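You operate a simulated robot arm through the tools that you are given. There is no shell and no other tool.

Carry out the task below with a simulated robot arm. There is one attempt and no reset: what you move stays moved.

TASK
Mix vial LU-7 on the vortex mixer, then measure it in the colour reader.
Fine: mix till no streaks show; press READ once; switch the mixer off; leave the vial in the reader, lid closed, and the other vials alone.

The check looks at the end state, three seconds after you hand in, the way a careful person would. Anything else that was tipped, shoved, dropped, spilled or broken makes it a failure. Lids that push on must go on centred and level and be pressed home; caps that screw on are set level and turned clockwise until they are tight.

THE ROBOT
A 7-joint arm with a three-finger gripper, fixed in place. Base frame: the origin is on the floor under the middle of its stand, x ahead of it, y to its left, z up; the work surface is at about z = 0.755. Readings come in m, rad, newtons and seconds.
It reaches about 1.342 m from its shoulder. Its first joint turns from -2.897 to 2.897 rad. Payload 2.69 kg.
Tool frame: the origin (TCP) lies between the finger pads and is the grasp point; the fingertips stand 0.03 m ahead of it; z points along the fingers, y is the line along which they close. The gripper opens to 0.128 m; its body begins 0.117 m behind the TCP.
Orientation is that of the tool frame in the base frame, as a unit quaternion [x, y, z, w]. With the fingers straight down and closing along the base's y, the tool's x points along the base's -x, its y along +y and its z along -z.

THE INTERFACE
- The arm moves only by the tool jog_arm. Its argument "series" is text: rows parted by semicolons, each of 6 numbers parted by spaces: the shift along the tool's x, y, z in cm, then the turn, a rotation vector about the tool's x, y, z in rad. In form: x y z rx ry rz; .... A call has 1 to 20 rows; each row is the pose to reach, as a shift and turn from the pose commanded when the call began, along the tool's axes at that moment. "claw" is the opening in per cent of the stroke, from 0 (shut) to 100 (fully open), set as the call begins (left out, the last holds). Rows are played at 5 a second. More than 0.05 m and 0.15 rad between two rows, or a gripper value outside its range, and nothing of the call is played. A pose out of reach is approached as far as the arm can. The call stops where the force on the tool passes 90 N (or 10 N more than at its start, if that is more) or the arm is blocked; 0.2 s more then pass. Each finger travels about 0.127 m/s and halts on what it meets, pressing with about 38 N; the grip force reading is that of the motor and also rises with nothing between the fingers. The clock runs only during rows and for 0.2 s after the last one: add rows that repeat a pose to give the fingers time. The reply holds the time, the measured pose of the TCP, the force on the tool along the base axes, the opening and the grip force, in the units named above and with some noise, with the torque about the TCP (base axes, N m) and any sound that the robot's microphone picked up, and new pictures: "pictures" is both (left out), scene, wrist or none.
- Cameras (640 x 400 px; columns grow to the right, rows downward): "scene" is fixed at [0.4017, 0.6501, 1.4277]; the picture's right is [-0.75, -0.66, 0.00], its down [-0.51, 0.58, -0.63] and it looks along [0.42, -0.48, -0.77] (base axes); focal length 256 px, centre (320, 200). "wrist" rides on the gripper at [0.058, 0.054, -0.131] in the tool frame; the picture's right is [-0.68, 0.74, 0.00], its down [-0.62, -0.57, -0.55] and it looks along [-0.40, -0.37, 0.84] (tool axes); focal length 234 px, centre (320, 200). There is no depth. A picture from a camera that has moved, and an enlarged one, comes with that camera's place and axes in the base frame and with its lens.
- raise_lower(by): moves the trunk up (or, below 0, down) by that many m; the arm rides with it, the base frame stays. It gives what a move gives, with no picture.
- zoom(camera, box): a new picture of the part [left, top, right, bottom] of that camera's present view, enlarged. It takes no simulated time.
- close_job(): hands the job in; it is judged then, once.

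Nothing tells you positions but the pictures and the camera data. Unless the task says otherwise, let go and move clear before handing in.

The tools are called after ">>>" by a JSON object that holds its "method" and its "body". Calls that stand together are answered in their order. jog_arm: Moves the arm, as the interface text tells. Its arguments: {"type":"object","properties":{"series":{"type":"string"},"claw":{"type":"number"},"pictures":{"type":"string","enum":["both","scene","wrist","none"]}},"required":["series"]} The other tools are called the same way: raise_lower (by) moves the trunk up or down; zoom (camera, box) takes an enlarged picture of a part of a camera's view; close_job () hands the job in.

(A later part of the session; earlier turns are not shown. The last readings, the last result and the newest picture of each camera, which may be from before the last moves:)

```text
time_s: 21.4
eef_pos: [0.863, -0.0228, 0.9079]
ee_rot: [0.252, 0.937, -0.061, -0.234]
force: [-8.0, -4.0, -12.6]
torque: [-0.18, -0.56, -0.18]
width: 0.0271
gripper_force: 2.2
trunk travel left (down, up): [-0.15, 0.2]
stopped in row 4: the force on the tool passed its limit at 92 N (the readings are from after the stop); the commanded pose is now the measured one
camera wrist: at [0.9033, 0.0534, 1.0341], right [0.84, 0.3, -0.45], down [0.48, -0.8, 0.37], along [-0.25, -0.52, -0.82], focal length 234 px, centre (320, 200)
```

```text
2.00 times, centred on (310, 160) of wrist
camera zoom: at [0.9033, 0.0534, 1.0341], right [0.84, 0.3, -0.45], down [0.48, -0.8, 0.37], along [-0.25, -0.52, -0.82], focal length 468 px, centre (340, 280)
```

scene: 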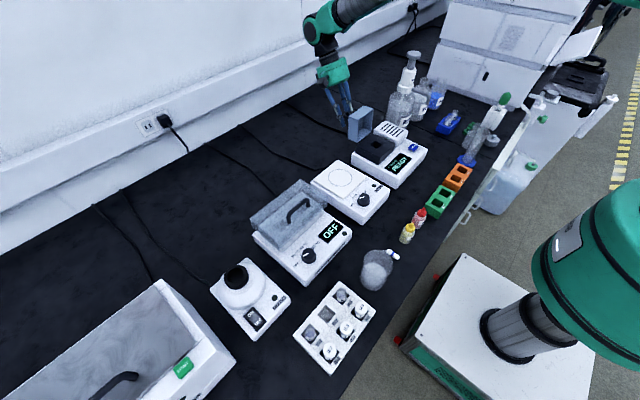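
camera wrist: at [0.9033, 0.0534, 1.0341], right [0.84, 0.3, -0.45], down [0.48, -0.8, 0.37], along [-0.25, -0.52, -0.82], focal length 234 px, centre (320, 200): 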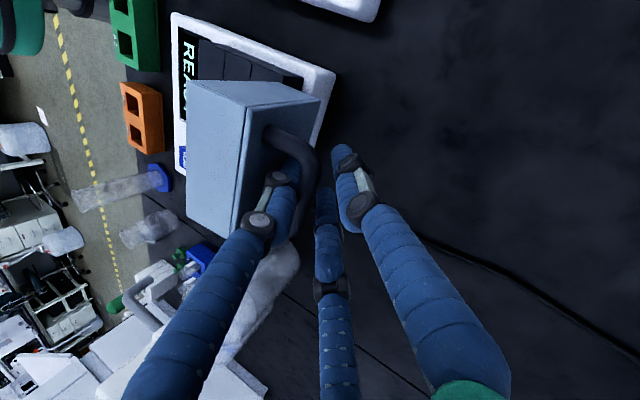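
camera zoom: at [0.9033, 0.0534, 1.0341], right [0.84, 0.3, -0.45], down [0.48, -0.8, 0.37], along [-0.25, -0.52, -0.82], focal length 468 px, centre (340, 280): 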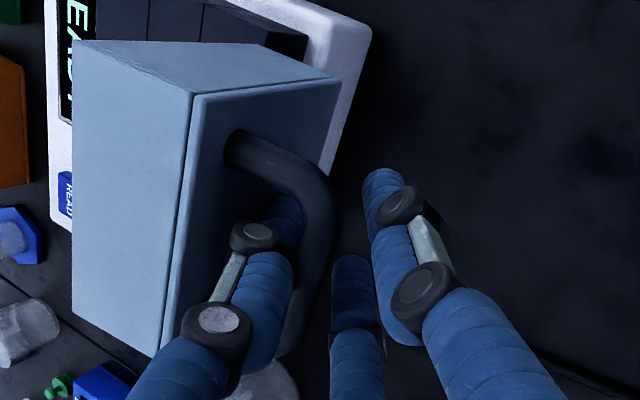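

The front finger is jammed at a slant between the bar and the lid face, which matches the torque couple. I'll turn the tool more upright so the finger runs parallel to the lid, before retreating.

>>> {"method": "jog_arm", "body": {"series": "0 0 0 -0.02 -0.035 0; 0 0 0 -0.04 -0.07 0; 0 0 0 -0.06 -0.104 0; 0 0 0 -0.08 -0.139 0; 0 0 0 -0.1 -0.173 0; 0 0 0 -0.1 -0.173 0"}}

>>> {"method": "zoom", "body": {"camera": "scene", "box": [340, 80, 440, 170]}}

>>> {"method": "zoom", "body": {"camera": "wrist", "box": [200, 60, 420, 260]}}

```text
time_s: 22.8
eef_pos: [0.8653, -0.0206, 0.91]
ee_rot: [0.257, 0.956, -0.036, -0.136]
force: [-5.1, 0.2, -6.7]
torque: [-0.02, -0.21, -0.02]
width: 0.0278
gripper_force: 2.7
trunk travel left (down, up): [-0.15, 0.2]
camera wrist: at [0.8791, 0.0547, 1.0423], right [0.92, 0.3, -0.26], down [0.39, -0.8, 0.46], along [-0.07, -0.52, -0.85], focal length 234 px, centre (320, 200)
```

scene: 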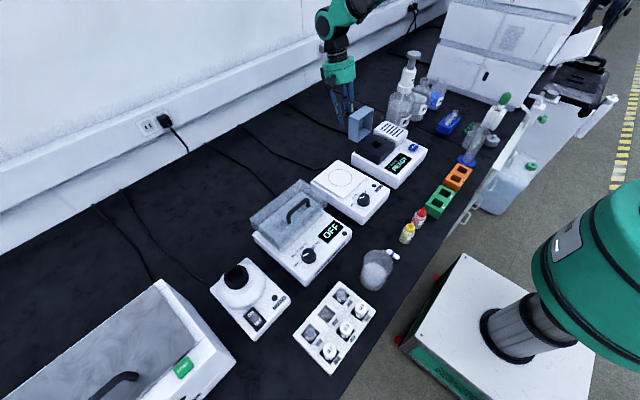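
wrist: 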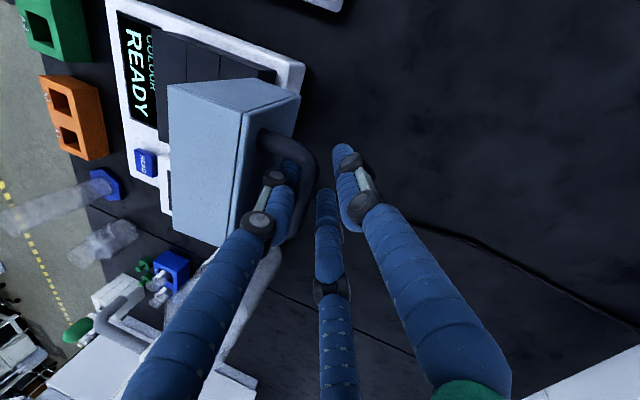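

```text
4.44 times, centred on (390, 125) of scene
camera zoom: at [0.4017, 0.6501, 1.4277], right [-0.75, -0.66, 0.0], down [-0.51, 0.58, -0.63], along [0.42, -0.48, -0.77], focal length 1138 px, centre (9, 533)
```

zoom: 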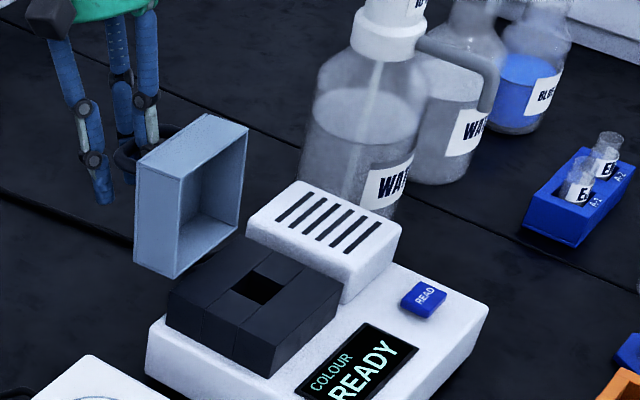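

```text
2.00 times, centred on (310, 160) of wrist
camera zoom: at [0.8791, 0.0547, 1.0423], right [0.92, 0.3, -0.26], down [0.39, -0.8, 0.46], along [-0.07, -0.52, -0.85], focal length 468 px, centre (340, 280)
```

zoom: 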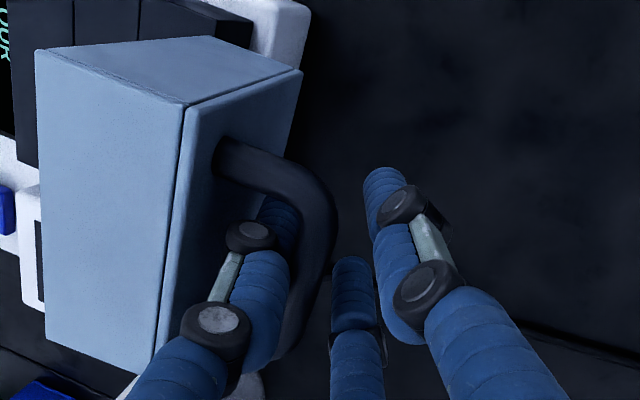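

Turning the tool released the jam and the force is near zero. I'll withdraw upwards along the lid plane in small steps.

>>> {"method": "jog_arm", "body": {"series": "0.02 -0.01 -0.4 0 0 0; 0.04 -0.02 -0.8 0 0 0; 0.06 -0.04 -1.2 0 0 0; 0.08 -0.05 -1.6 0 0 0; 0.08 -0.05 -1.6 0 0 0"}}

>>> {"method": "zoom", "body": {"camera": "scene", "box": [340, 80, 440, 170]}}

>>> {"method": "zoom", "body": {"camera": "wrist", "box": [200, 60, 420, 260]}}

```text
time_s: 24.0
eef_pos: [0.8636, -0.0214, 0.918]
ee_rot: [0.257, 0.955, -0.037, -0.142]
force: [-45.3, 6.4, -60.7]
torque: [-0.09, -1.91, -0.15]
width: 0.0427
gripper_force: 13.9
trunk travel left (down, up): [-0.15, 0.2]
camera wrist: at [0.8786, 0.0547, 1.0498], right [0.91, 0.3, -0.28], down [0.4, -0.8, 0.45], along [-0.09, -0.52, -0.85], focal length 234 px, centre (320, 200)
```

scene: 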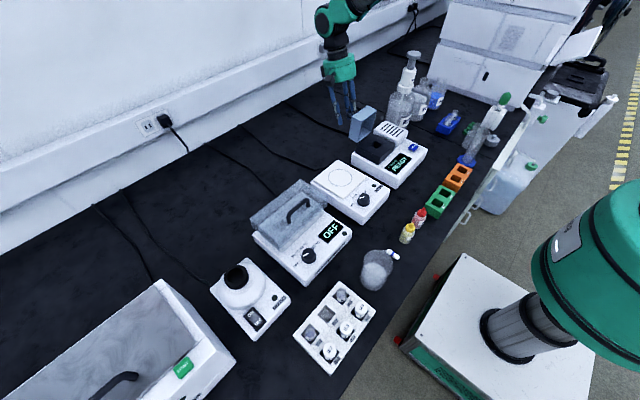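
wrist: 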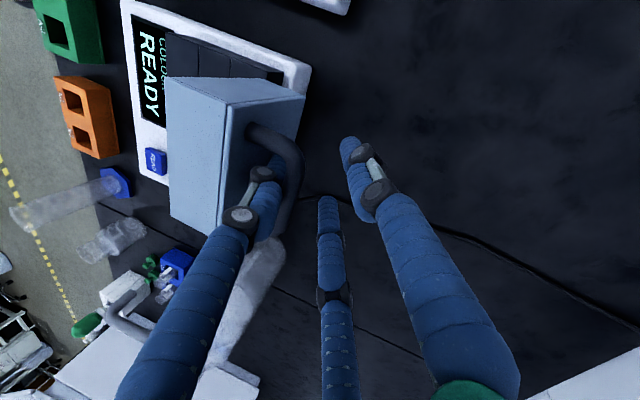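

```text
4.44 times, centred on (390, 125) of scene
camera zoom: at [0.4017, 0.6501, 1.4277], right [-0.75, -0.66, 0.0], down [-0.51, 0.58, -0.63], along [0.42, -0.48, -0.77], focal length 1138 px, centre (9, 533)
```

zoom: 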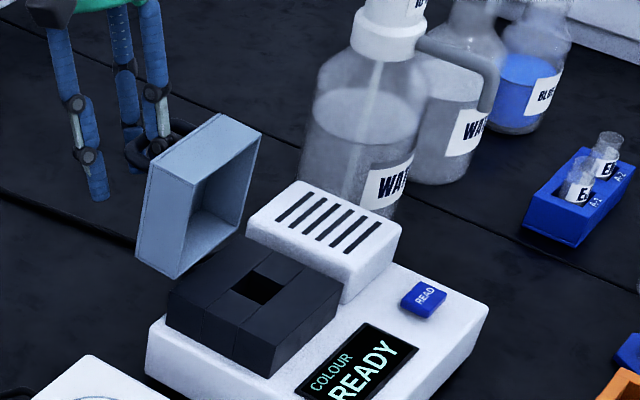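

```text
2.00 times, centred on (310, 160) of wrist
camera zoom: at [0.8786, 0.0547, 1.0498], right [0.91, 0.3, -0.28], down [0.4, -0.8, 0.45], along [-0.09, -0.52, -0.85], focal length 468 px, centre (340, 280)
```

zoom: 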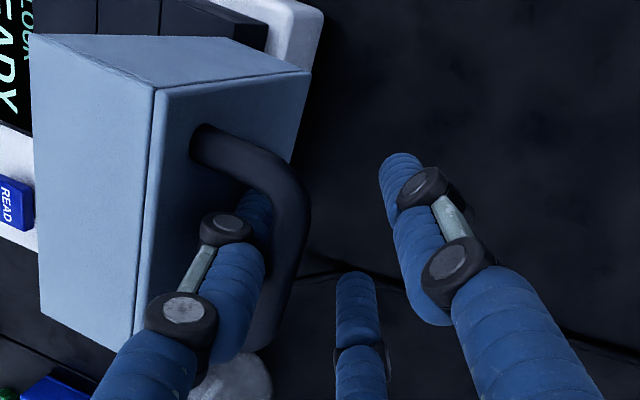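

Retreating straight out catches: the finger's lower knuckle sits in the loop and is thicker than the gap. I'll back down, re-grip and swing the lid part way back. There I can slide the fingers out so only the tips hold the bar.

>>> {"method": "jog_arm", "body": {"series": "-0.02 0.01 0.4 0 0 0; -0.04 0.02 0.8 0 0 0; -0.06 0.04 1.2 0 0 0; -0.06 0.04 1.2 0 0 0", "pictures": "scene"}}

>>> {"method": "jog_arm", "body": {"series": "0 0 0 0 0 0; 0 0 0 0 0 0; 0 0 0 0 0 0", "claw": 0}}

>>> {"method": "zoom", "body": {"camera": "scene", "box": [340, 80, 440, 170]}}

>>> {"method": "zoom", "body": {"camera": "wrist", "box": [200, 60, 420, 260]}}

```text
time_s: 25.0
eef_pos: [0.8649, -0.0219, 0.9134]
ee_rot: [0.258, 0.956, -0.036, -0.135]
force: [-25.4, -8.5, -28.8]
torque: [0.07, -0.87, 0.17]
width: 0.0367
gripper_force: 9.0
trunk travel left (down, up): [-0.15, 0.2]
```

scene: 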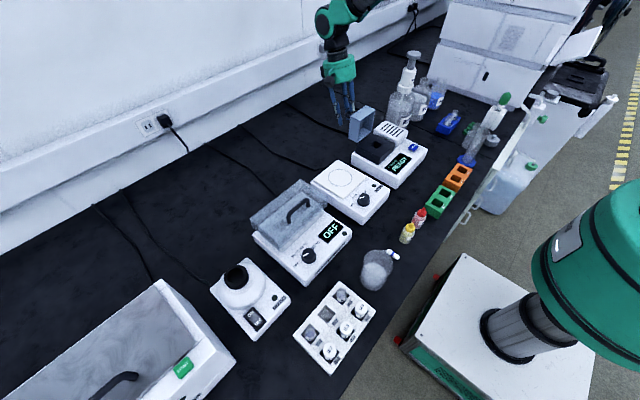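

```text
time_s: 25.8
eef_pos: [0.8594, -0.0216, 0.9079]
ee_rot: [0.257, 0.955, -0.037, -0.141]
force: [-50.2, -13.9, -45.8]
torque: [0.05, -0.8, -0.07]
width: 0.0126
gripper_force: 39.6
trunk travel left (down, up): [-0.15, 0.2]
camera wrist: at [0.8754, 0.0549, 1.0407], right [0.91, 0.3, -0.27], down [0.4, -0.8, 0.45], along [-0.08, -0.52, -0.85], focal length 234 px, centre (320, 200)
```

scene: 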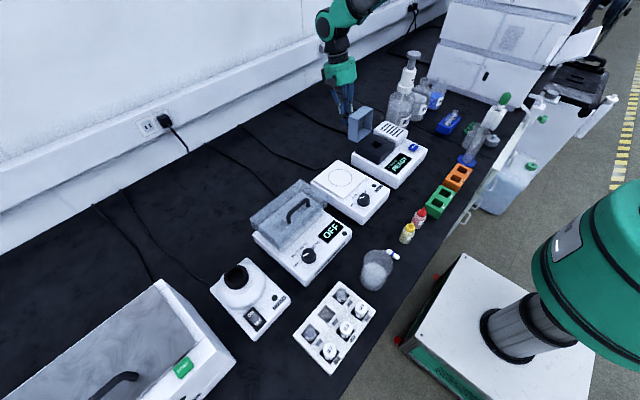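
wrist: 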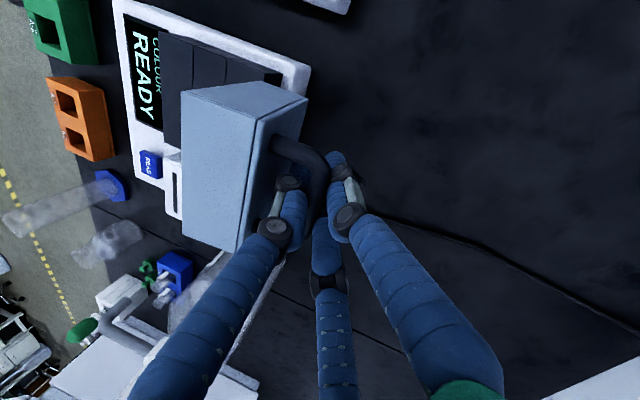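

```text
4.44 times, centred on (390, 125) of scene
camera zoom: at [0.4017, 0.6501, 1.4277], right [-0.75, -0.66, 0.0], down [-0.51, 0.58, -0.63], along [0.42, -0.48, -0.77], focal length 1138 px, centre (9, 533)
```

zoom: 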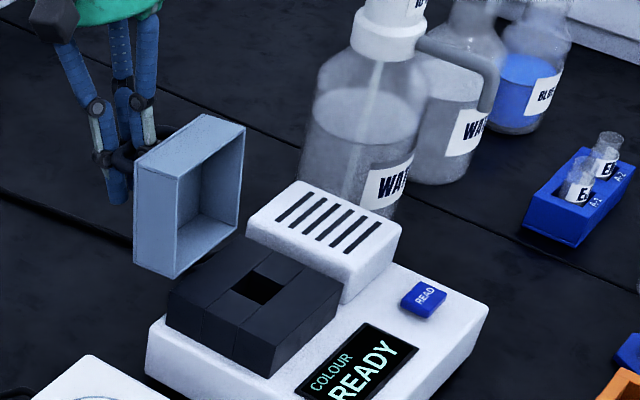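

```text
2.00 times, centred on (310, 160) of wrist
camera zoom: at [0.8754, 0.0549, 1.0407], right [0.91, 0.3, -0.27], down [0.4, -0.8, 0.45], along [-0.08, -0.52, -0.85], focal length 468 px, centre (340, 280)
```

zoom: 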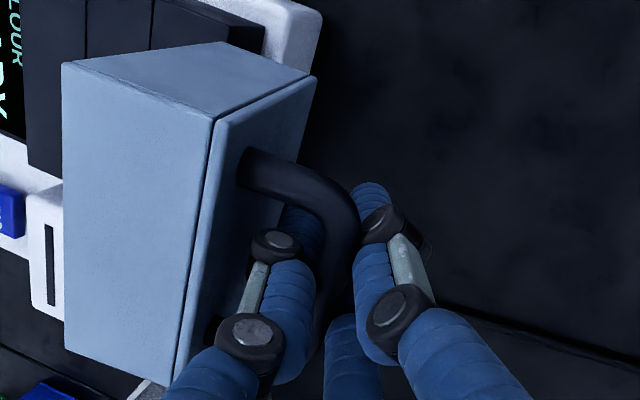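

The bar is gripped deep between the fingers. I'll swing the lid back along the arc to about 50°, keeping the tool tilt fixed.

>>> {"method": "jog_arm", "body": {"series": "0.208 -0.12 0.457 0 0 0; 0.74 -0.43 0 0 0 0; 1.272 -0.735 -0.451 0 0 0; 1.92 -1.11 -0.85 0 0 0; 2.57 -1.484 -1.217 0 0 0; 3.27 -1.89 -1.48 0 0 0; 3.972 -2.293 -1.718 0 0 0; 4.7 -2.71 -1.84 0 0 0; 5.426 -3.133 -1.929 0 0 0; 6.15 -3.55 -1.9 0 0 0; 6.886 -3.976 -1.848 0 0 0; 6.886 -3.976 -1.848 0 0 0"}}

>>> {"method": "zoom", "body": {"camera": "scene", "box": [340, 80, 440, 170]}}

>>> {"method": "zoom", "body": {"camera": "wrist", "box": [200, 60, 420, 260]}}

```text
time_s: 27.4
eef_pos: [0.8252, -0.0226, 0.9325]
ee_rot: [0.257, 0.955, -0.037, -0.141]
force: [9.8, -1.6, -19.2]
torque: [0.26, -1.58, 0.01]
width: 0.0179
gripper_force: 41.4
trunk travel left (down, up): [-0.15, 0.2]
stopped in row 7: the force on the tool passed its limit at 91 N (the readings are from after the stop); the commanded pose is now the measured one
camera wrist: at [0.8414, 0.055, 1.0639], right [0.91, 0.3, -0.27], down [0.4, -0.8, 0.45], along [-0.08, -0.52, -0.85], focal length 234 px, centre (320, 200)
```

scene: 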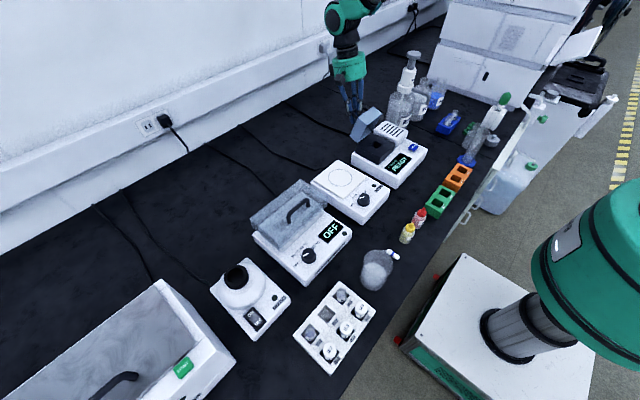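
wrist: 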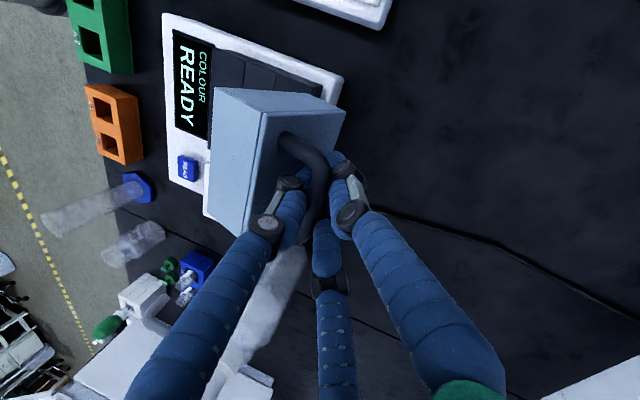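

```text
4.44 times, centred on (390, 125) of scene
camera zoom: at [0.4017, 0.6501, 1.4277], right [-0.75, -0.66, 0.0], down [-0.51, 0.58, -0.63], along [0.42, -0.48, -0.77], focal length 1138 px, centre (9, 533)
```

zoom: 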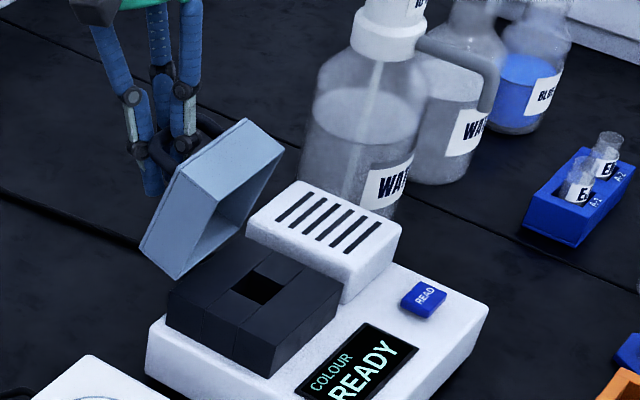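

```text
2.00 times, centred on (310, 160) of wrist
camera zoom: at [0.8414, 0.055, 1.0639], right [0.91, 0.3, -0.27], down [0.4, -0.8, 0.45], along [-0.08, -0.52, -0.85], focal length 468 px, centre (340, 280)
```

zoom: 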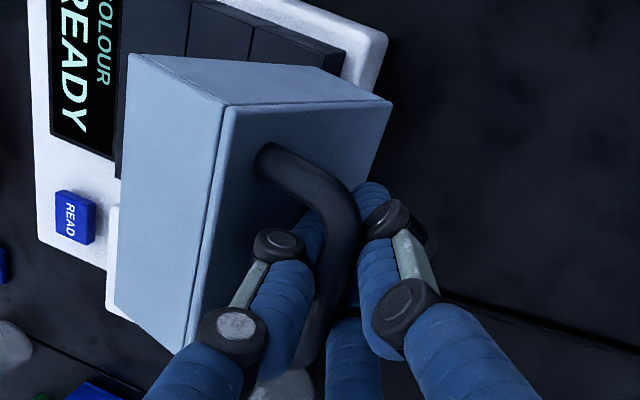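

The deep insertion stops the fingers turning relative to the lid. With the lid at about 78°, I'll ease the grip slightly and slide out along the finger axis, letting the lid follow.

>>> {"method": "jog_arm", "body": {"series": "0 0 0 0 0 0; 0 0 0 0 0 0; 0 0 -0.2 0 0 0; 0 0 -0.4 0 0 0; 0 0 -0.6 0 0 0; 0 0 -0.8 0 0 0; 0 0 -0.8 0 0 0", "claw": 17}}

>>> {"method": "zoom", "body": {"camera": "scene", "box": [340, 80, 440, 170]}}

>>> {"method": "zoom", "body": {"camera": "wrist", "box": [200, 60, 420, 260]}}

```text
time_s: 29.0
eef_pos: [0.8244, -0.0213, 0.9317]
ee_rot: [0.256, 0.955, -0.04, -0.147]
force: [-17.5, -8.7, -83.3]
torque: [-0.01, -2.25, 0.11]
width: 0.0258
gripper_force: 0.8
trunk travel left (down, up): [-0.15, 0.2]
camera wrist: at [0.8412, 0.0549, 1.0634], right [0.91, 0.3, -0.29], down [0.4, -0.8, 0.45], along [-0.09, -0.52, -0.85], focal length 234 px, centre (320, 200)
```

scene: 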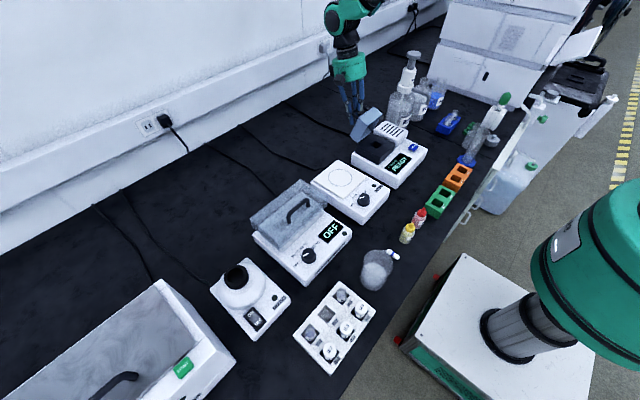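
wrist: 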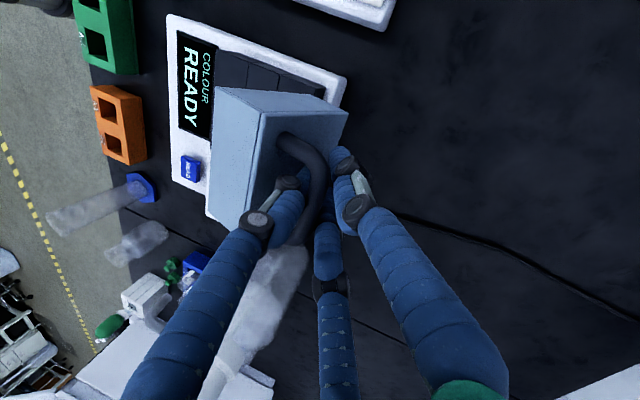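

```text
4.44 times, centred on (390, 125) of scene
camera zoom: at [0.4017, 0.6501, 1.4277], right [-0.75, -0.66, 0.0], down [-0.51, 0.58, -0.63], along [0.42, -0.48, -0.77], focal length 1138 px, centre (9, 533)
```

zoom: 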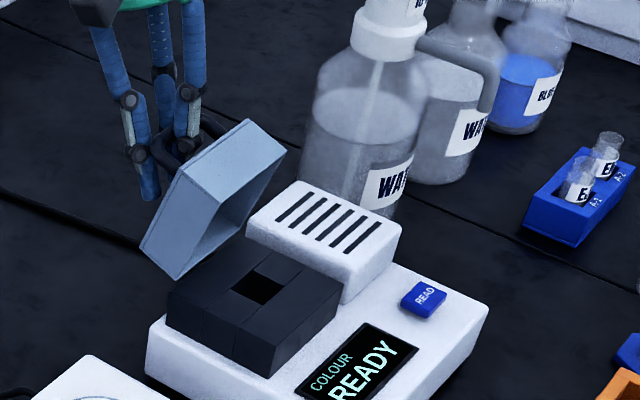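

```text
2.00 times, centred on (310, 160) of wrist
camera zoom: at [0.8412, 0.0549, 1.0634], right [0.91, 0.3, -0.29], down [0.4, -0.8, 0.45], along [-0.09, -0.52, -0.85], focal length 468 px, centre (340, 280)
```

zoom: 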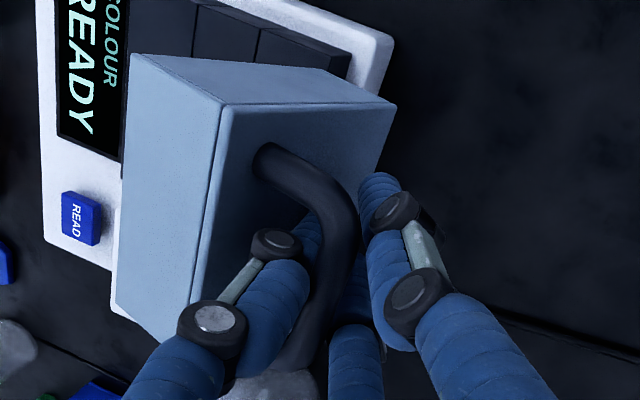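

The inward-leaning fingertips are caging the bar from below. I'll relax the pull and open the claw wider, shifting the tool the same amount away from the lid so the lid isn't pushed.

>>> {"method": "jog_arm", "body": {"series": "0 0 0.4 0 0 0; 0 0 0.8 0 0 0; 0 0 0.8 0 0 0", "pictures": "none"}}

>>> {"method": "jog_arm", "body": {"series": "-0.35 0.2 0 0 0 0; -0.7 0.4 0 0 0 0; -0.7 0.4 0 0 0 0", "claw": 30, "pictures": "none"}}

>>> {"method": "jog_arm", "body": {"series": "-0.35 0.2 0 0 0 0; -0.7 0.4 0 0 0 0; -0.7 0.4 0 0 0 0", "claw": 44}}

>>> {"method": "zoom", "body": {"camera": "scene", "box": [340, 80, 440, 170]}}

>>> {"method": "zoom", "body": {"camera": "wrist", "box": [200, 60, 420, 260]}}

```text
time_s: 29.8
eef_pos: [0.825, -0.022, 0.9317]
ee_rot: [0.257, 0.955, -0.037, -0.142]
force: [-12.2, -6.4, -55.2]
torque: [0.02, -1.56, 0.04]
width: 0.0264
gripper_force: 1.1
trunk travel left (down, up): [-0.15, 0.2]
```

```text
time_s: 30.6
eef_pos: [0.8348, -0.0205, 0.9283]
ee_rot: [0.258, 0.955, -0.037, -0.14]
force: [-12.2, -13.2, -53.4]
torque: [-0.01, -1.93, 0.24]
width: 0.0391
gripper_force: 0.0
trunk travel left (down, up): [-0.15, 0.2]
```

```text
time_s: 31.4
eef_pos: [0.8418, -0.0214, 0.926]
ee_rot: [0.257, 0.955, -0.036, -0.141]
force: [-12.2, -9.7, -53.7]
torque: [0.18, -2.41, 0.26]
width: 0.0534
gripper_force: 0.1
trunk travel left (down, up): [-0.15, 0.2]
camera wrist: at [0.8567, 0.055, 1.0589], right [0.91, 0.3, -0.27], down [0.4, -0.8, 0.45], along [-0.08, -0.52, -0.85], focal length 234 px, centre (320, 200)
```

scene: 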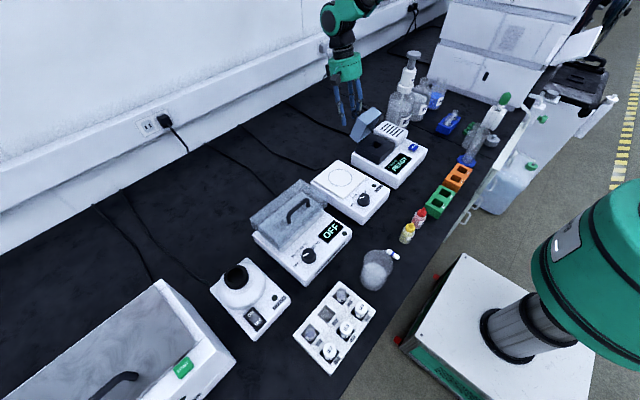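
wrist: 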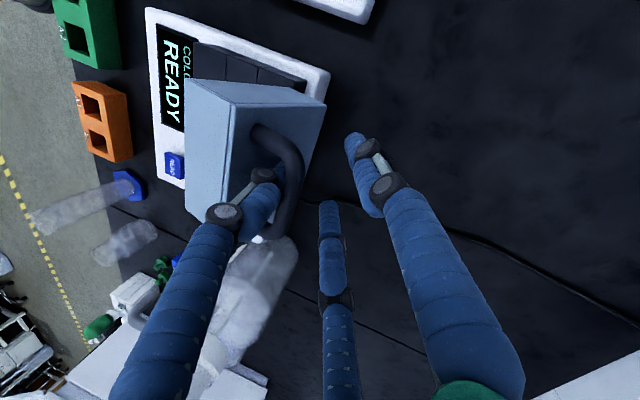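

```text
4.44 times, centred on (390, 125) of scene
camera zoom: at [0.4017, 0.6501, 1.4277], right [-0.75, -0.66, 0.0], down [-0.51, 0.58, -0.63], along [0.42, -0.48, -0.77], focal length 1138 px, centre (9, 533)
```

zoom: 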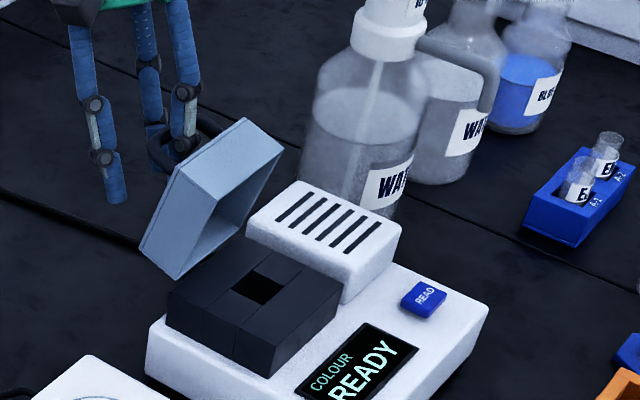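

```text
2.00 times, centred on (310, 160) of wrist
camera zoom: at [0.8567, 0.055, 1.0589], right [0.91, 0.3, -0.27], down [0.4, -0.8, 0.45], along [-0.08, -0.52, -0.85], focal length 468 px, centre (340, 280)
```

zoom: 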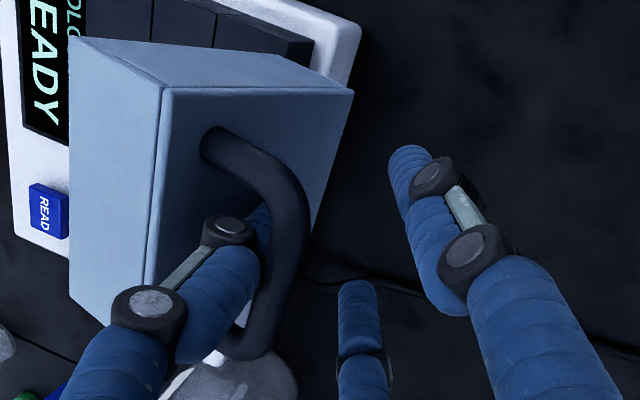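

The rear fingers are now clear and only the front finger is in the loop. I'll carry the lid back to about 100° with that finger and make the tool parallel to the lid.

>>> {"method": "jog_arm", "body": {"series": "-0.074 0.043 0.29 0 0 0; -0.65 0.38 0.51 -0.006 -0.011 0; -1.264 0.729 0.736 -0.013 -0.023 0; -1.79 1.03 1.03 -0.02 -0.034 0; -2.317 1.338 1.324 -0.026 -0.045 0; -2.74 1.58 1.63 -0.033 -0.056 0; -3.163 1.826 1.943 -0.039 -0.068 0; -3.163 1.826 1.943 -0.039 -0.068 0"}}

>>> {"method": "zoom", "body": {"camera": "scene", "box": [340, 80, 440, 170]}}

>>> {"method": "zoom", "body": {"camera": "wrist", "box": [200, 60, 420, 260]}}

```text
time_s: 33.2
eef_pos: [0.8699, -0.0203, 0.9013]
ee_rot: [0.257, 0.961, -0.028, -0.102]
force: [1.0, 0.0, 0.1]
torque: [0.02, -0.03, 0.04]
width: 0.0563
gripper_force: 0.1
trunk travel left (down, up): [-0.15, 0.2]
camera wrist: at [0.8738, 0.0555, 1.0339], right [0.93, 0.3, -0.2], down [0.36, -0.8, 0.48], along [-0.01, -0.52, -0.85], focal length 234 px, centre (320, 200)
```

scene: 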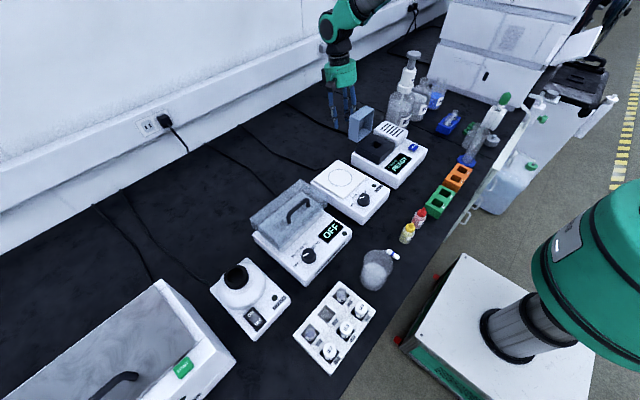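
wrist: 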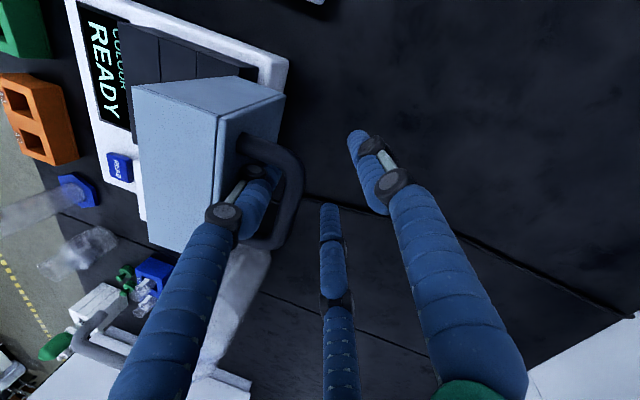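

```text
4.44 times, centred on (390, 125) of scene
camera zoom: at [0.4017, 0.6501, 1.4277], right [-0.75, -0.66, 0.0], down [-0.51, 0.58, -0.63], along [0.42, -0.48, -0.77], focal length 1138 px, centre (9, 533)
```

zoom: 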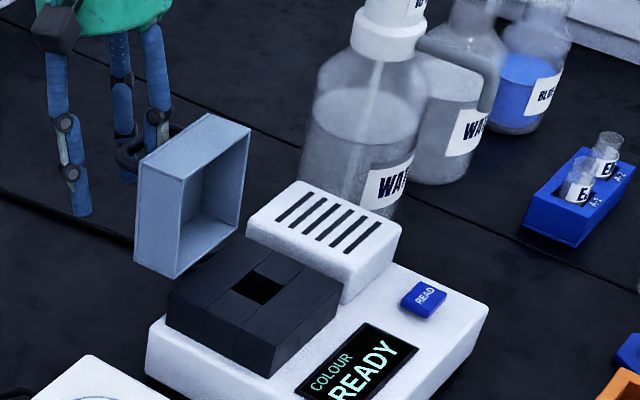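

```text
2.00 times, centred on (310, 160) of wrist
camera zoom: at [0.8738, 0.0555, 1.0339], right [0.93, 0.3, -0.2], down [0.36, -0.8, 0.48], along [-0.01, -0.52, -0.85], focal length 468 px, centre (340, 280)
```

zoom: 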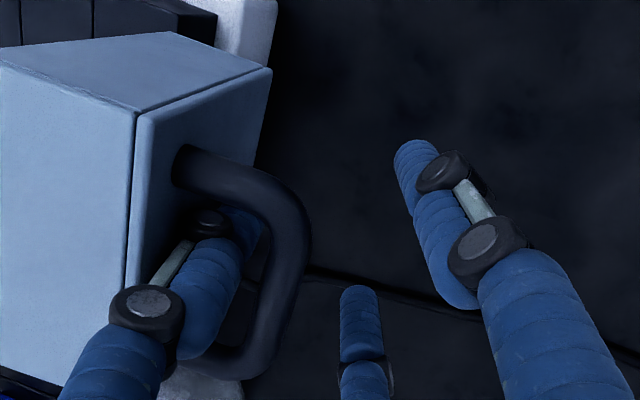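

The force is now zero and the finger has visible clearance in the loop. I'll retreat along the tool axis in small steps.

>>> {"method": "jog_arm", "body": {"series": "0 0 -0.4 0 0 0; 0 0 -0.8 0 0 0; 0 0 -1.2 0 0 0; 0 0 -1.2 0 0 0"}}

>>> {"method": "zoom", "body": {"camera": "wrist", "box": [200, 60, 420, 260]}}

```text
time_s: 34.2
eef_pos: [0.8721, -0.0225, 0.9125]
ee_rot: [0.258, 0.961, -0.027, -0.101]
force: [0.7, 0.0, -0.2]
torque: [-0.01, -0.01, 0.0]
width: 0.0564
gripper_force: 0.1
trunk travel left (down, up): [-0.15, 0.2]
camera wrist: at [0.8769, 0.0546, 1.0457], right [0.93, 0.3, -0.2], down [0.36, -0.8, 0.48], along [-0.01, -0.52, -0.85], focal length 234 px, centre (320, 200)
```

scene: 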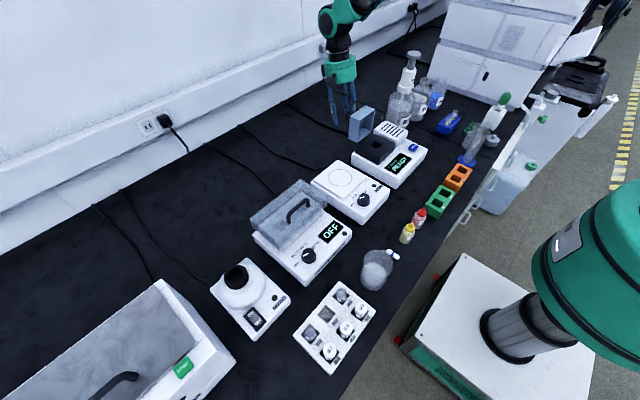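
wrist: 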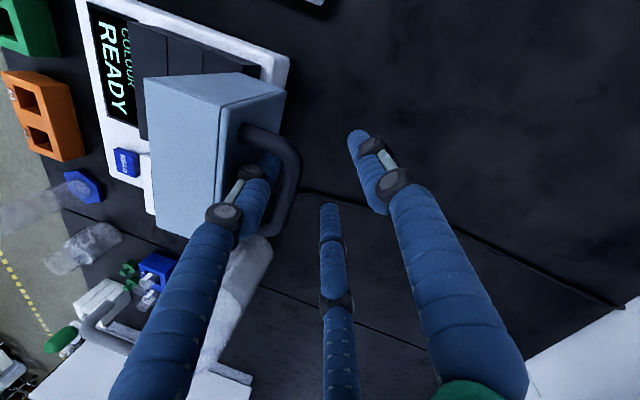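

```text
2.00 times, centred on (310, 160) of wrist
camera zoom: at [0.8769, 0.0546, 1.0457], right [0.93, 0.3, -0.2], down [0.36, -0.8, 0.48], along [-0.01, -0.52, -0.85], focal length 468 px, centre (340, 280)
```

zoom: 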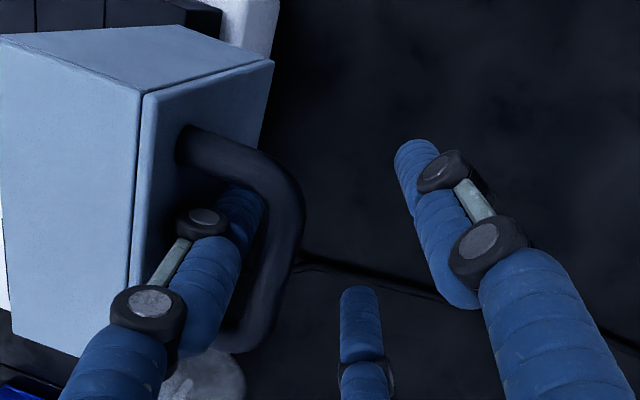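

It moves freely with zero force. I'll continue to retreat.

>>> {"method": "jog_arm", "body": {"series": "0 0 -0.5 0 0 0; 0 0 -1 0 0 0; 0 0 -1.5 0 0 0; 0 0 -2 0 0 0; 0 0 -2 0 0 0"}}

>>> {"method": "zoom", "body": {"camera": "wrist", "box": [200, 60, 420, 260]}}

```text
time_s: 35.4
eef_pos: [0.8759, -0.0221, 0.9325]
ee_rot: [0.258, 0.96, -0.027, -0.102]
force: [-0.1, 0.6, 0.3]
torque: [0.03, 0.02, -0.03]
width: 0.0565
gripper_force: 0.0
trunk travel left (down, up): [-0.15, 0.2]
camera wrist: at [0.8807, 0.0541, 1.0642], right [0.93, 0.3, -0.2], down [0.36, -0.8, 0.48], along [-0.01, -0.52, -0.85], focal length 234 px, centre (320, 200)
```

scene: 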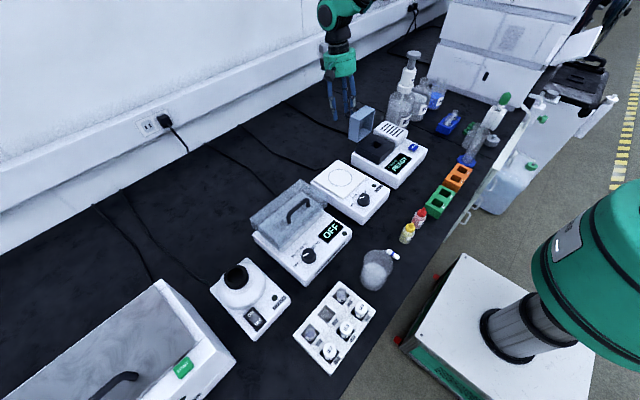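
wrist: 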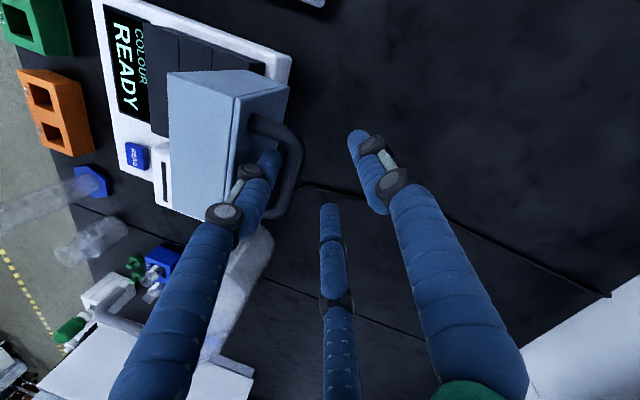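

```text
2.00 times, centred on (310, 160) of wrist
camera zoom: at [0.8807, 0.0541, 1.0642], right [0.93, 0.3, -0.2], down [0.36, -0.8, 0.48], along [-0.01, -0.52, -0.85], focal length 468 px, centre (340, 280)
```

zoom: 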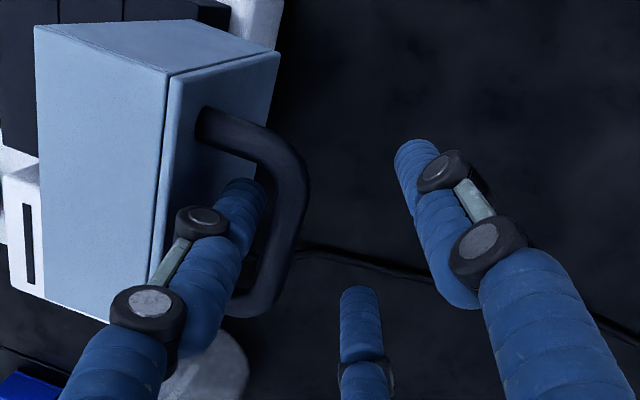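

The lid stays open with no contact. I'll pull the finger fully out, then rise clear.

>>> {"method": "jog_arm", "body": {"series": "0 0 -1 0 0 0; 0 0 -2 0 0 0; 0 0 -3 0 0 0; 0 0 -4 0 0 0; 0 0 -6 0 0 0; 0 0 -8 0 0 0; 0 0 -10 0 0 0; 0 0 -10 0 0 0"}}

>>> {"method": "zoom", "body": {"camera": "scene", "box": [340, 80, 440, 170]}}

```text
time_s: 37.2
eef_pos: [0.8986, -0.0218, 1.0285]
ee_rot: [0.258, 0.96, -0.028, -0.101]
force: [-0.5, 0.4, -0.1]
torque: [0.01, -0.02, 0.0]
width: 0.0562
gripper_force: 0.1
trunk travel left (down, up): [-0.15, 0.2]
camera wrist: at [0.9028, 0.0544, 1.1621], right [0.93, 0.3, -0.2], down [0.36, -0.8, 0.48], along [-0.01, -0.52, -0.85], focal length 234 px, centre (320, 200)
```

scene: 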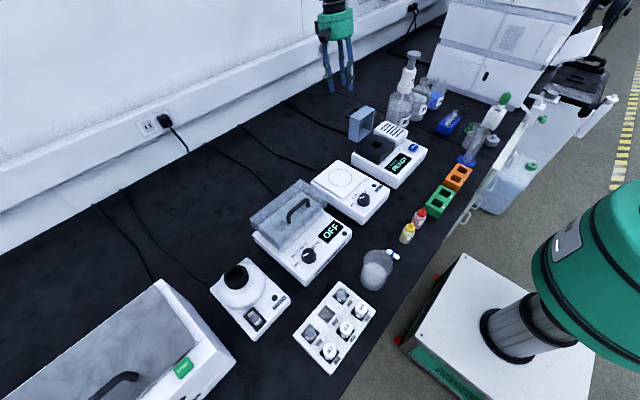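
wrist: 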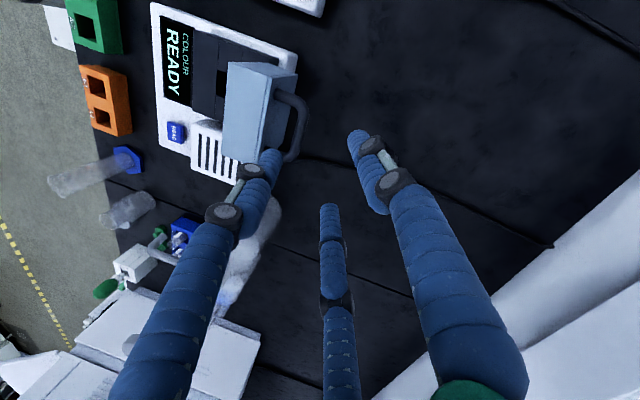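

```text
4.44 times, centred on (390, 125) of scene
camera zoom: at [0.4017, 0.6501, 1.4277], right [-0.75, -0.66, 0.0], down [-0.51, 0.58, -0.63], along [0.42, -0.48, -0.77], focal length 1138 px, centre (9, 533)
```

zoom: 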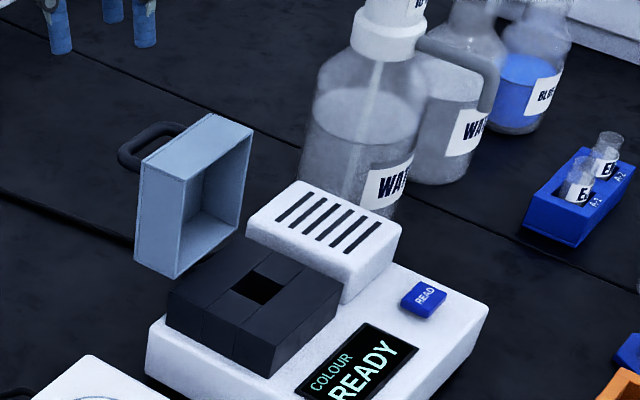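

The lid now stands open by itself at about 103°. Next I'll fly upright to the vortex mixer and look at its switch and cup.

>>> {"method": "jog_arm", "body": {"series": "0.55 -0.32 -2.93 -0.053 -0.092 0; 4.26 2.48 -2.54 -0.106 -0.184 0; 7.97 5.27 -2.14 -0.106 -0.184 0; 11.68 8.07 -1.75 -0.106 -0.184 0; 15.39 10.87 -1.36 -0.106 -0.184 0; 19.11 13.67 -0.97 -0.106 -0.184 0; 22.82 16.46 -0.57 -0.106 -0.184 0; 26.53 19.26 -0.18 -0.106 -0.184 0; 30.24 22.06 0.21 -0.106 -0.184 0; 33.95 24.85 0.61 -0.106 -0.184 0; 37.66 27.65 1 -0.106 -0.184 0; 41.37 30.45 1.39 -0.106 -0.184 0; 45.08 33.24 1.79 -0.106 -0.184 0; 48.79 36.04 2.18 -0.106 -0.184 0; 52.5 38.84 2.57 -0.106 -0.184 0; 56.2 41.64 2.96 -0.106 -0.184 0; 55.5 42.05 6.8 -0.106 -0.184 0; 54.78 42.47 10.63 -0.106 -0.184 0; 54.78 42.47 10.63 -0.106 -0.184 0"}}

>>> {"method": "zoom", "body": {"camera": "wrist", "box": [220, 60, 460, 220]}}

```text
time_s: 41.2
eef_pos: [0.6225, 0.6233, 0.9794]
ee_rot: [0.259, 0.966, 0.0, 0.001]
force: [-0.3, -0.2, -0.5]
torque: [-0.02, 0.08, 0.0]
width: 0.0562
gripper_force: 0.0
trunk travel left (down, up): [-0.15, 0.2]
camera wrist: at [0.5993, 0.6991, 1.1104], right [0.95, 0.3, 0.0], down [0.25, -0.8, 0.55], along [0.16, -0.52, -0.84], focal length 234 px, centre (320, 200)
```

scene: 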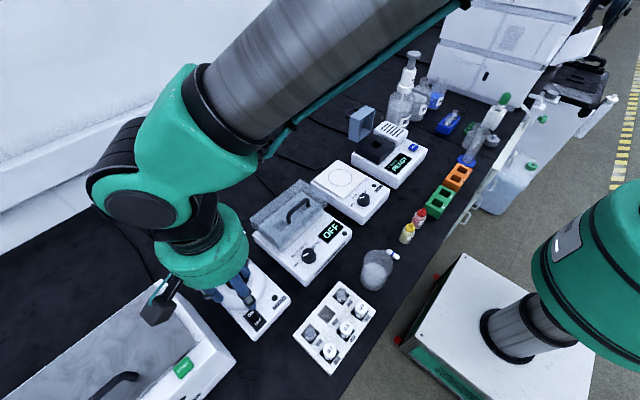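
wrist: 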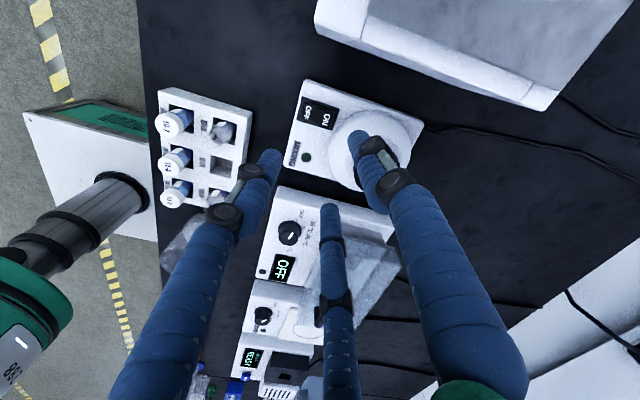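

```text
2.50 times, centred on (340, 140) of wrist
camera zoom: at [0.5993, 0.6991, 1.1104], right [0.95, 0.3, 0.0], down [0.25, -0.8, 0.55], along [0.16, -0.52, -0.84], focal length 585 px, centre (270, 350)
```

zoom: 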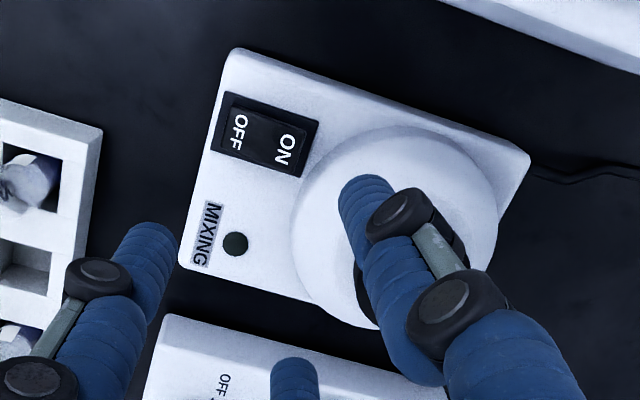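

The rocker's ON end is near (0.635, 0.626) and its OFF end near (0.608, 0.6275), at about z 0.80. I'll close the fingers and tilt so one tip leads, then hover over the ON end.

>>> {"method": "jog_arm", "body": {"series": "-0.2 0.26 2 -0.045 -0.078 0; -0.4 0.53 4 -0.09 -0.155 0; -0.6 0.79 6 -0.135 -0.23 0; -0.615 0.794 7.95 -0.175 -0.303 0; -0.615 0.794 7.95 -0.175 -0.303 0; -0.615 0.794 7.95 -0.175 -0.303 0", "claw": 0}}

>>> {"method": "zoom", "body": {"camera": "wrist", "box": [220, 80, 440, 240]}}

>>> {"method": "zoom", "body": {"camera": "scene", "box": [200, 230, 310, 345]}}

```text
time_s: 42.6
eef_pos: [0.6302, 0.6259, 0.8996]
ee_rot: [0.255, 0.951, 0.045, 0.169]
force: [-0.7, 0.4, -0.2]
torque: [-0.02, -0.03, 0.02]
width: 0.0022
gripper_force: 32.0
trunk travel left (down, up): [-0.15, 0.2]
camera wrist: at [0.5629, 0.7026, 1.0148], right [0.9, 0.3, 0.33], down [0.05, -0.8, 0.6], along [0.44, -0.52, -0.73], focal length 234 px, centre (320, 200)
```

scene: 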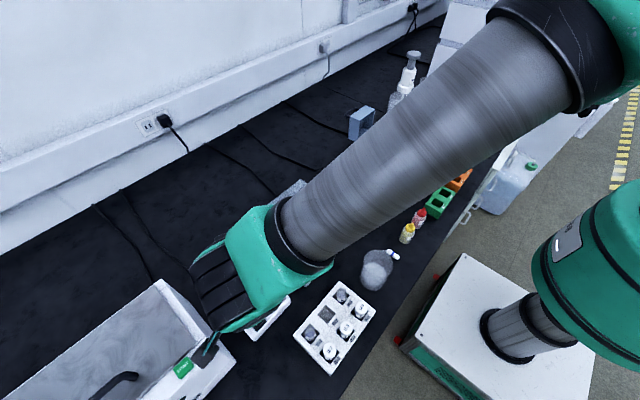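
wrist: 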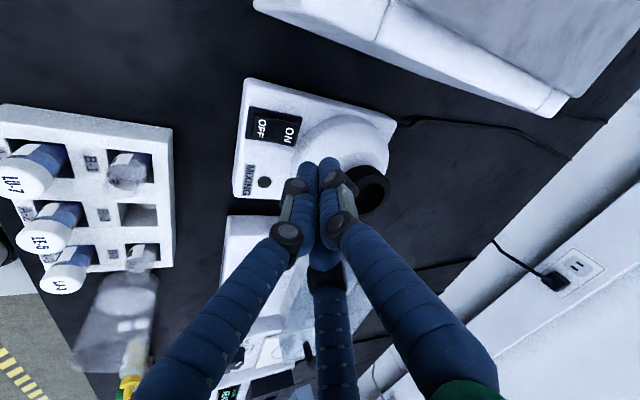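

```text
2.50 times, centred on (330, 160) of wrist
camera zoom: at [0.5629, 0.7026, 1.0148], right [0.9, 0.3, 0.33], down [0.05, -0.8, 0.6], along [0.44, -0.52, -0.73], focal length 585 px, centre (295, 300)
```

zoom: 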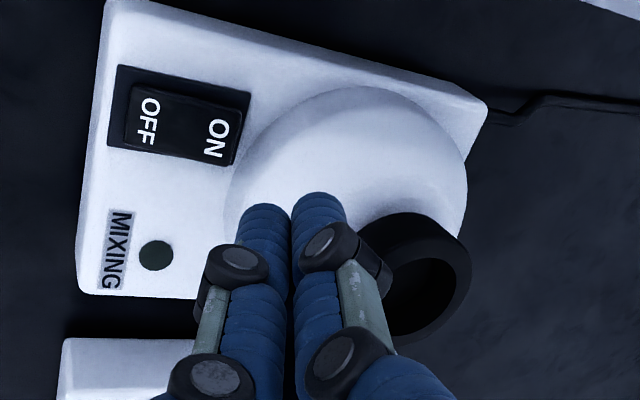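

```text
3.48 times, centred on (255, 288) of scene
camera zoom: at [0.4017, 0.6501, 1.4277], right [-0.75, -0.66, 0.0], down [-0.51, 0.58, -0.63], along [0.42, -0.48, -0.77], focal length 891 px, centre (546, -104)
```

zoom: 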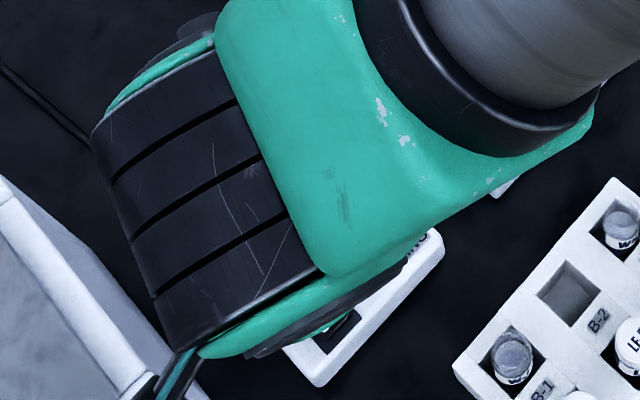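

The leading tip is over the ON end, so I'll descend in stages and watch for contact.

>>> {"method": "jog_arm", "body": {"series": "0.43 -0.25 1.66 0 0 0; 0.86 -0.5 3.33 0 0 0; 1.296 -0.748 4.989 0 0 0; 1.296 -0.748 4.989 0 0 0", "pictures": "wrist"}}

>>> {"method": "zoom", "body": {"camera": "wrist", "box": [220, 80, 440, 240]}}

```text
time_s: 43.6
eef_pos: [0.6328, 0.6257, 0.8491]
ee_rot: [0.256, 0.951, 0.045, 0.169]
force: [0.0, 0.2, -0.2]
torque: [0.01, 0.03, 0.01]
width: 0.0021
gripper_force: 31.2
trunk travel left (down, up): [-0.15, 0.2]
camera wrist: at [0.5656, 0.7017, 0.9635], right [0.9, 0.3, 0.33], down [0.05, -0.8, 0.6], along [0.44, -0.52, -0.73], focal length 234 px, centre (320, 200)
```

wrist: 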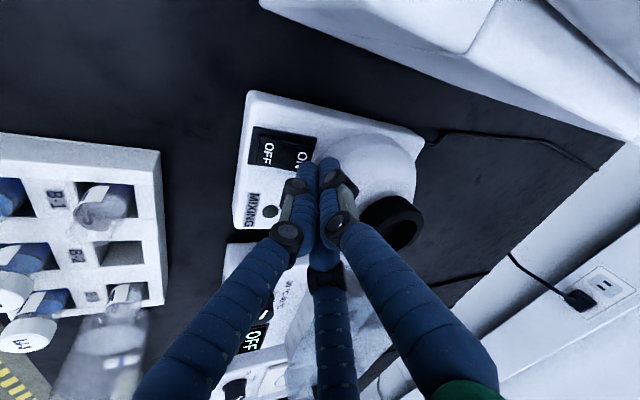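

```text
2.50 times, centred on (330, 160) of wrist
camera zoom: at [0.5656, 0.7017, 0.9635], right [0.9, 0.3, 0.33], down [0.05, -0.8, 0.6], along [0.44, -0.52, -0.73], focal length 585 px, centre (295, 300)
```

zoom: 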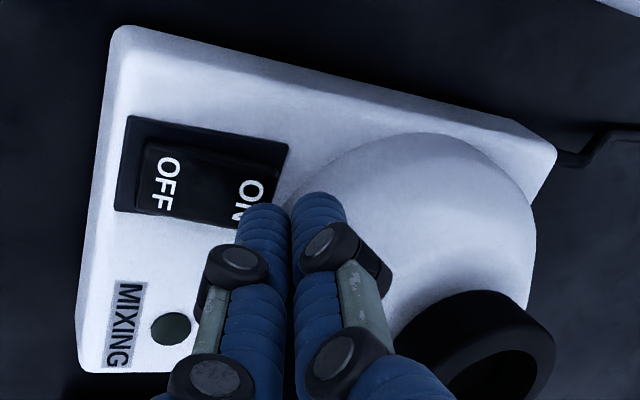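

The tip is on line with the ON label. I'll take small downward steps, moving back very slightly to stay off the dome.

>>> {"method": "jog_arm", "body": {"series": "0.33 -0.19 0.23 0 0 0; 0.422 -0.244 0.461 0 0 0; 0.48 -0.28 0.65 0 0 0; 0.54 -0.312 0.837 0 0 0; 0.54 -0.312 0.837 0 0 0", "pictures": "wrist"}}

>>> {"method": "zoom", "body": {"camera": "wrist", "box": [220, 80, 440, 240]}}

```text
time_s: 44.8
eef_pos: [0.6301, 0.6247, 0.8394]
ee_rot: [0.255, 0.951, 0.045, 0.17]
force: [2.4, 0.2, 5.2]
torque: [-0.01, -0.03, 0.03]
width: 0.0021
gripper_force: 31.2
trunk travel left (down, up): [-0.15, 0.2]
camera wrist: at [0.5623, 0.7012, 0.9549], right [0.9, 0.3, 0.33], down [0.04, -0.8, 0.6], along [0.44, -0.52, -0.73], focal length 234 px, centre (320, 200)
```

wrist: 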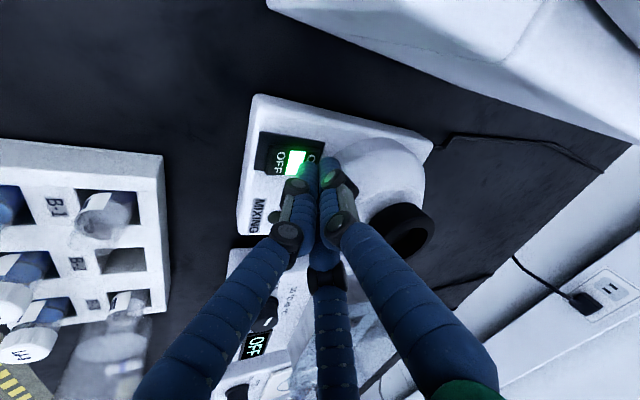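

```text
2.50 times, centred on (330, 160) of wrist
camera zoom: at [0.5623, 0.7012, 0.9549], right [0.9, 0.3, 0.33], down [0.04, -0.8, 0.6], along [0.44, -0.52, -0.73], focal length 585 px, centre (295, 300)
```

zoom: 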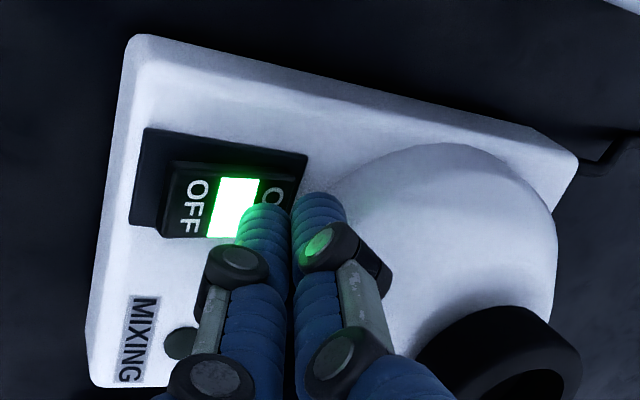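

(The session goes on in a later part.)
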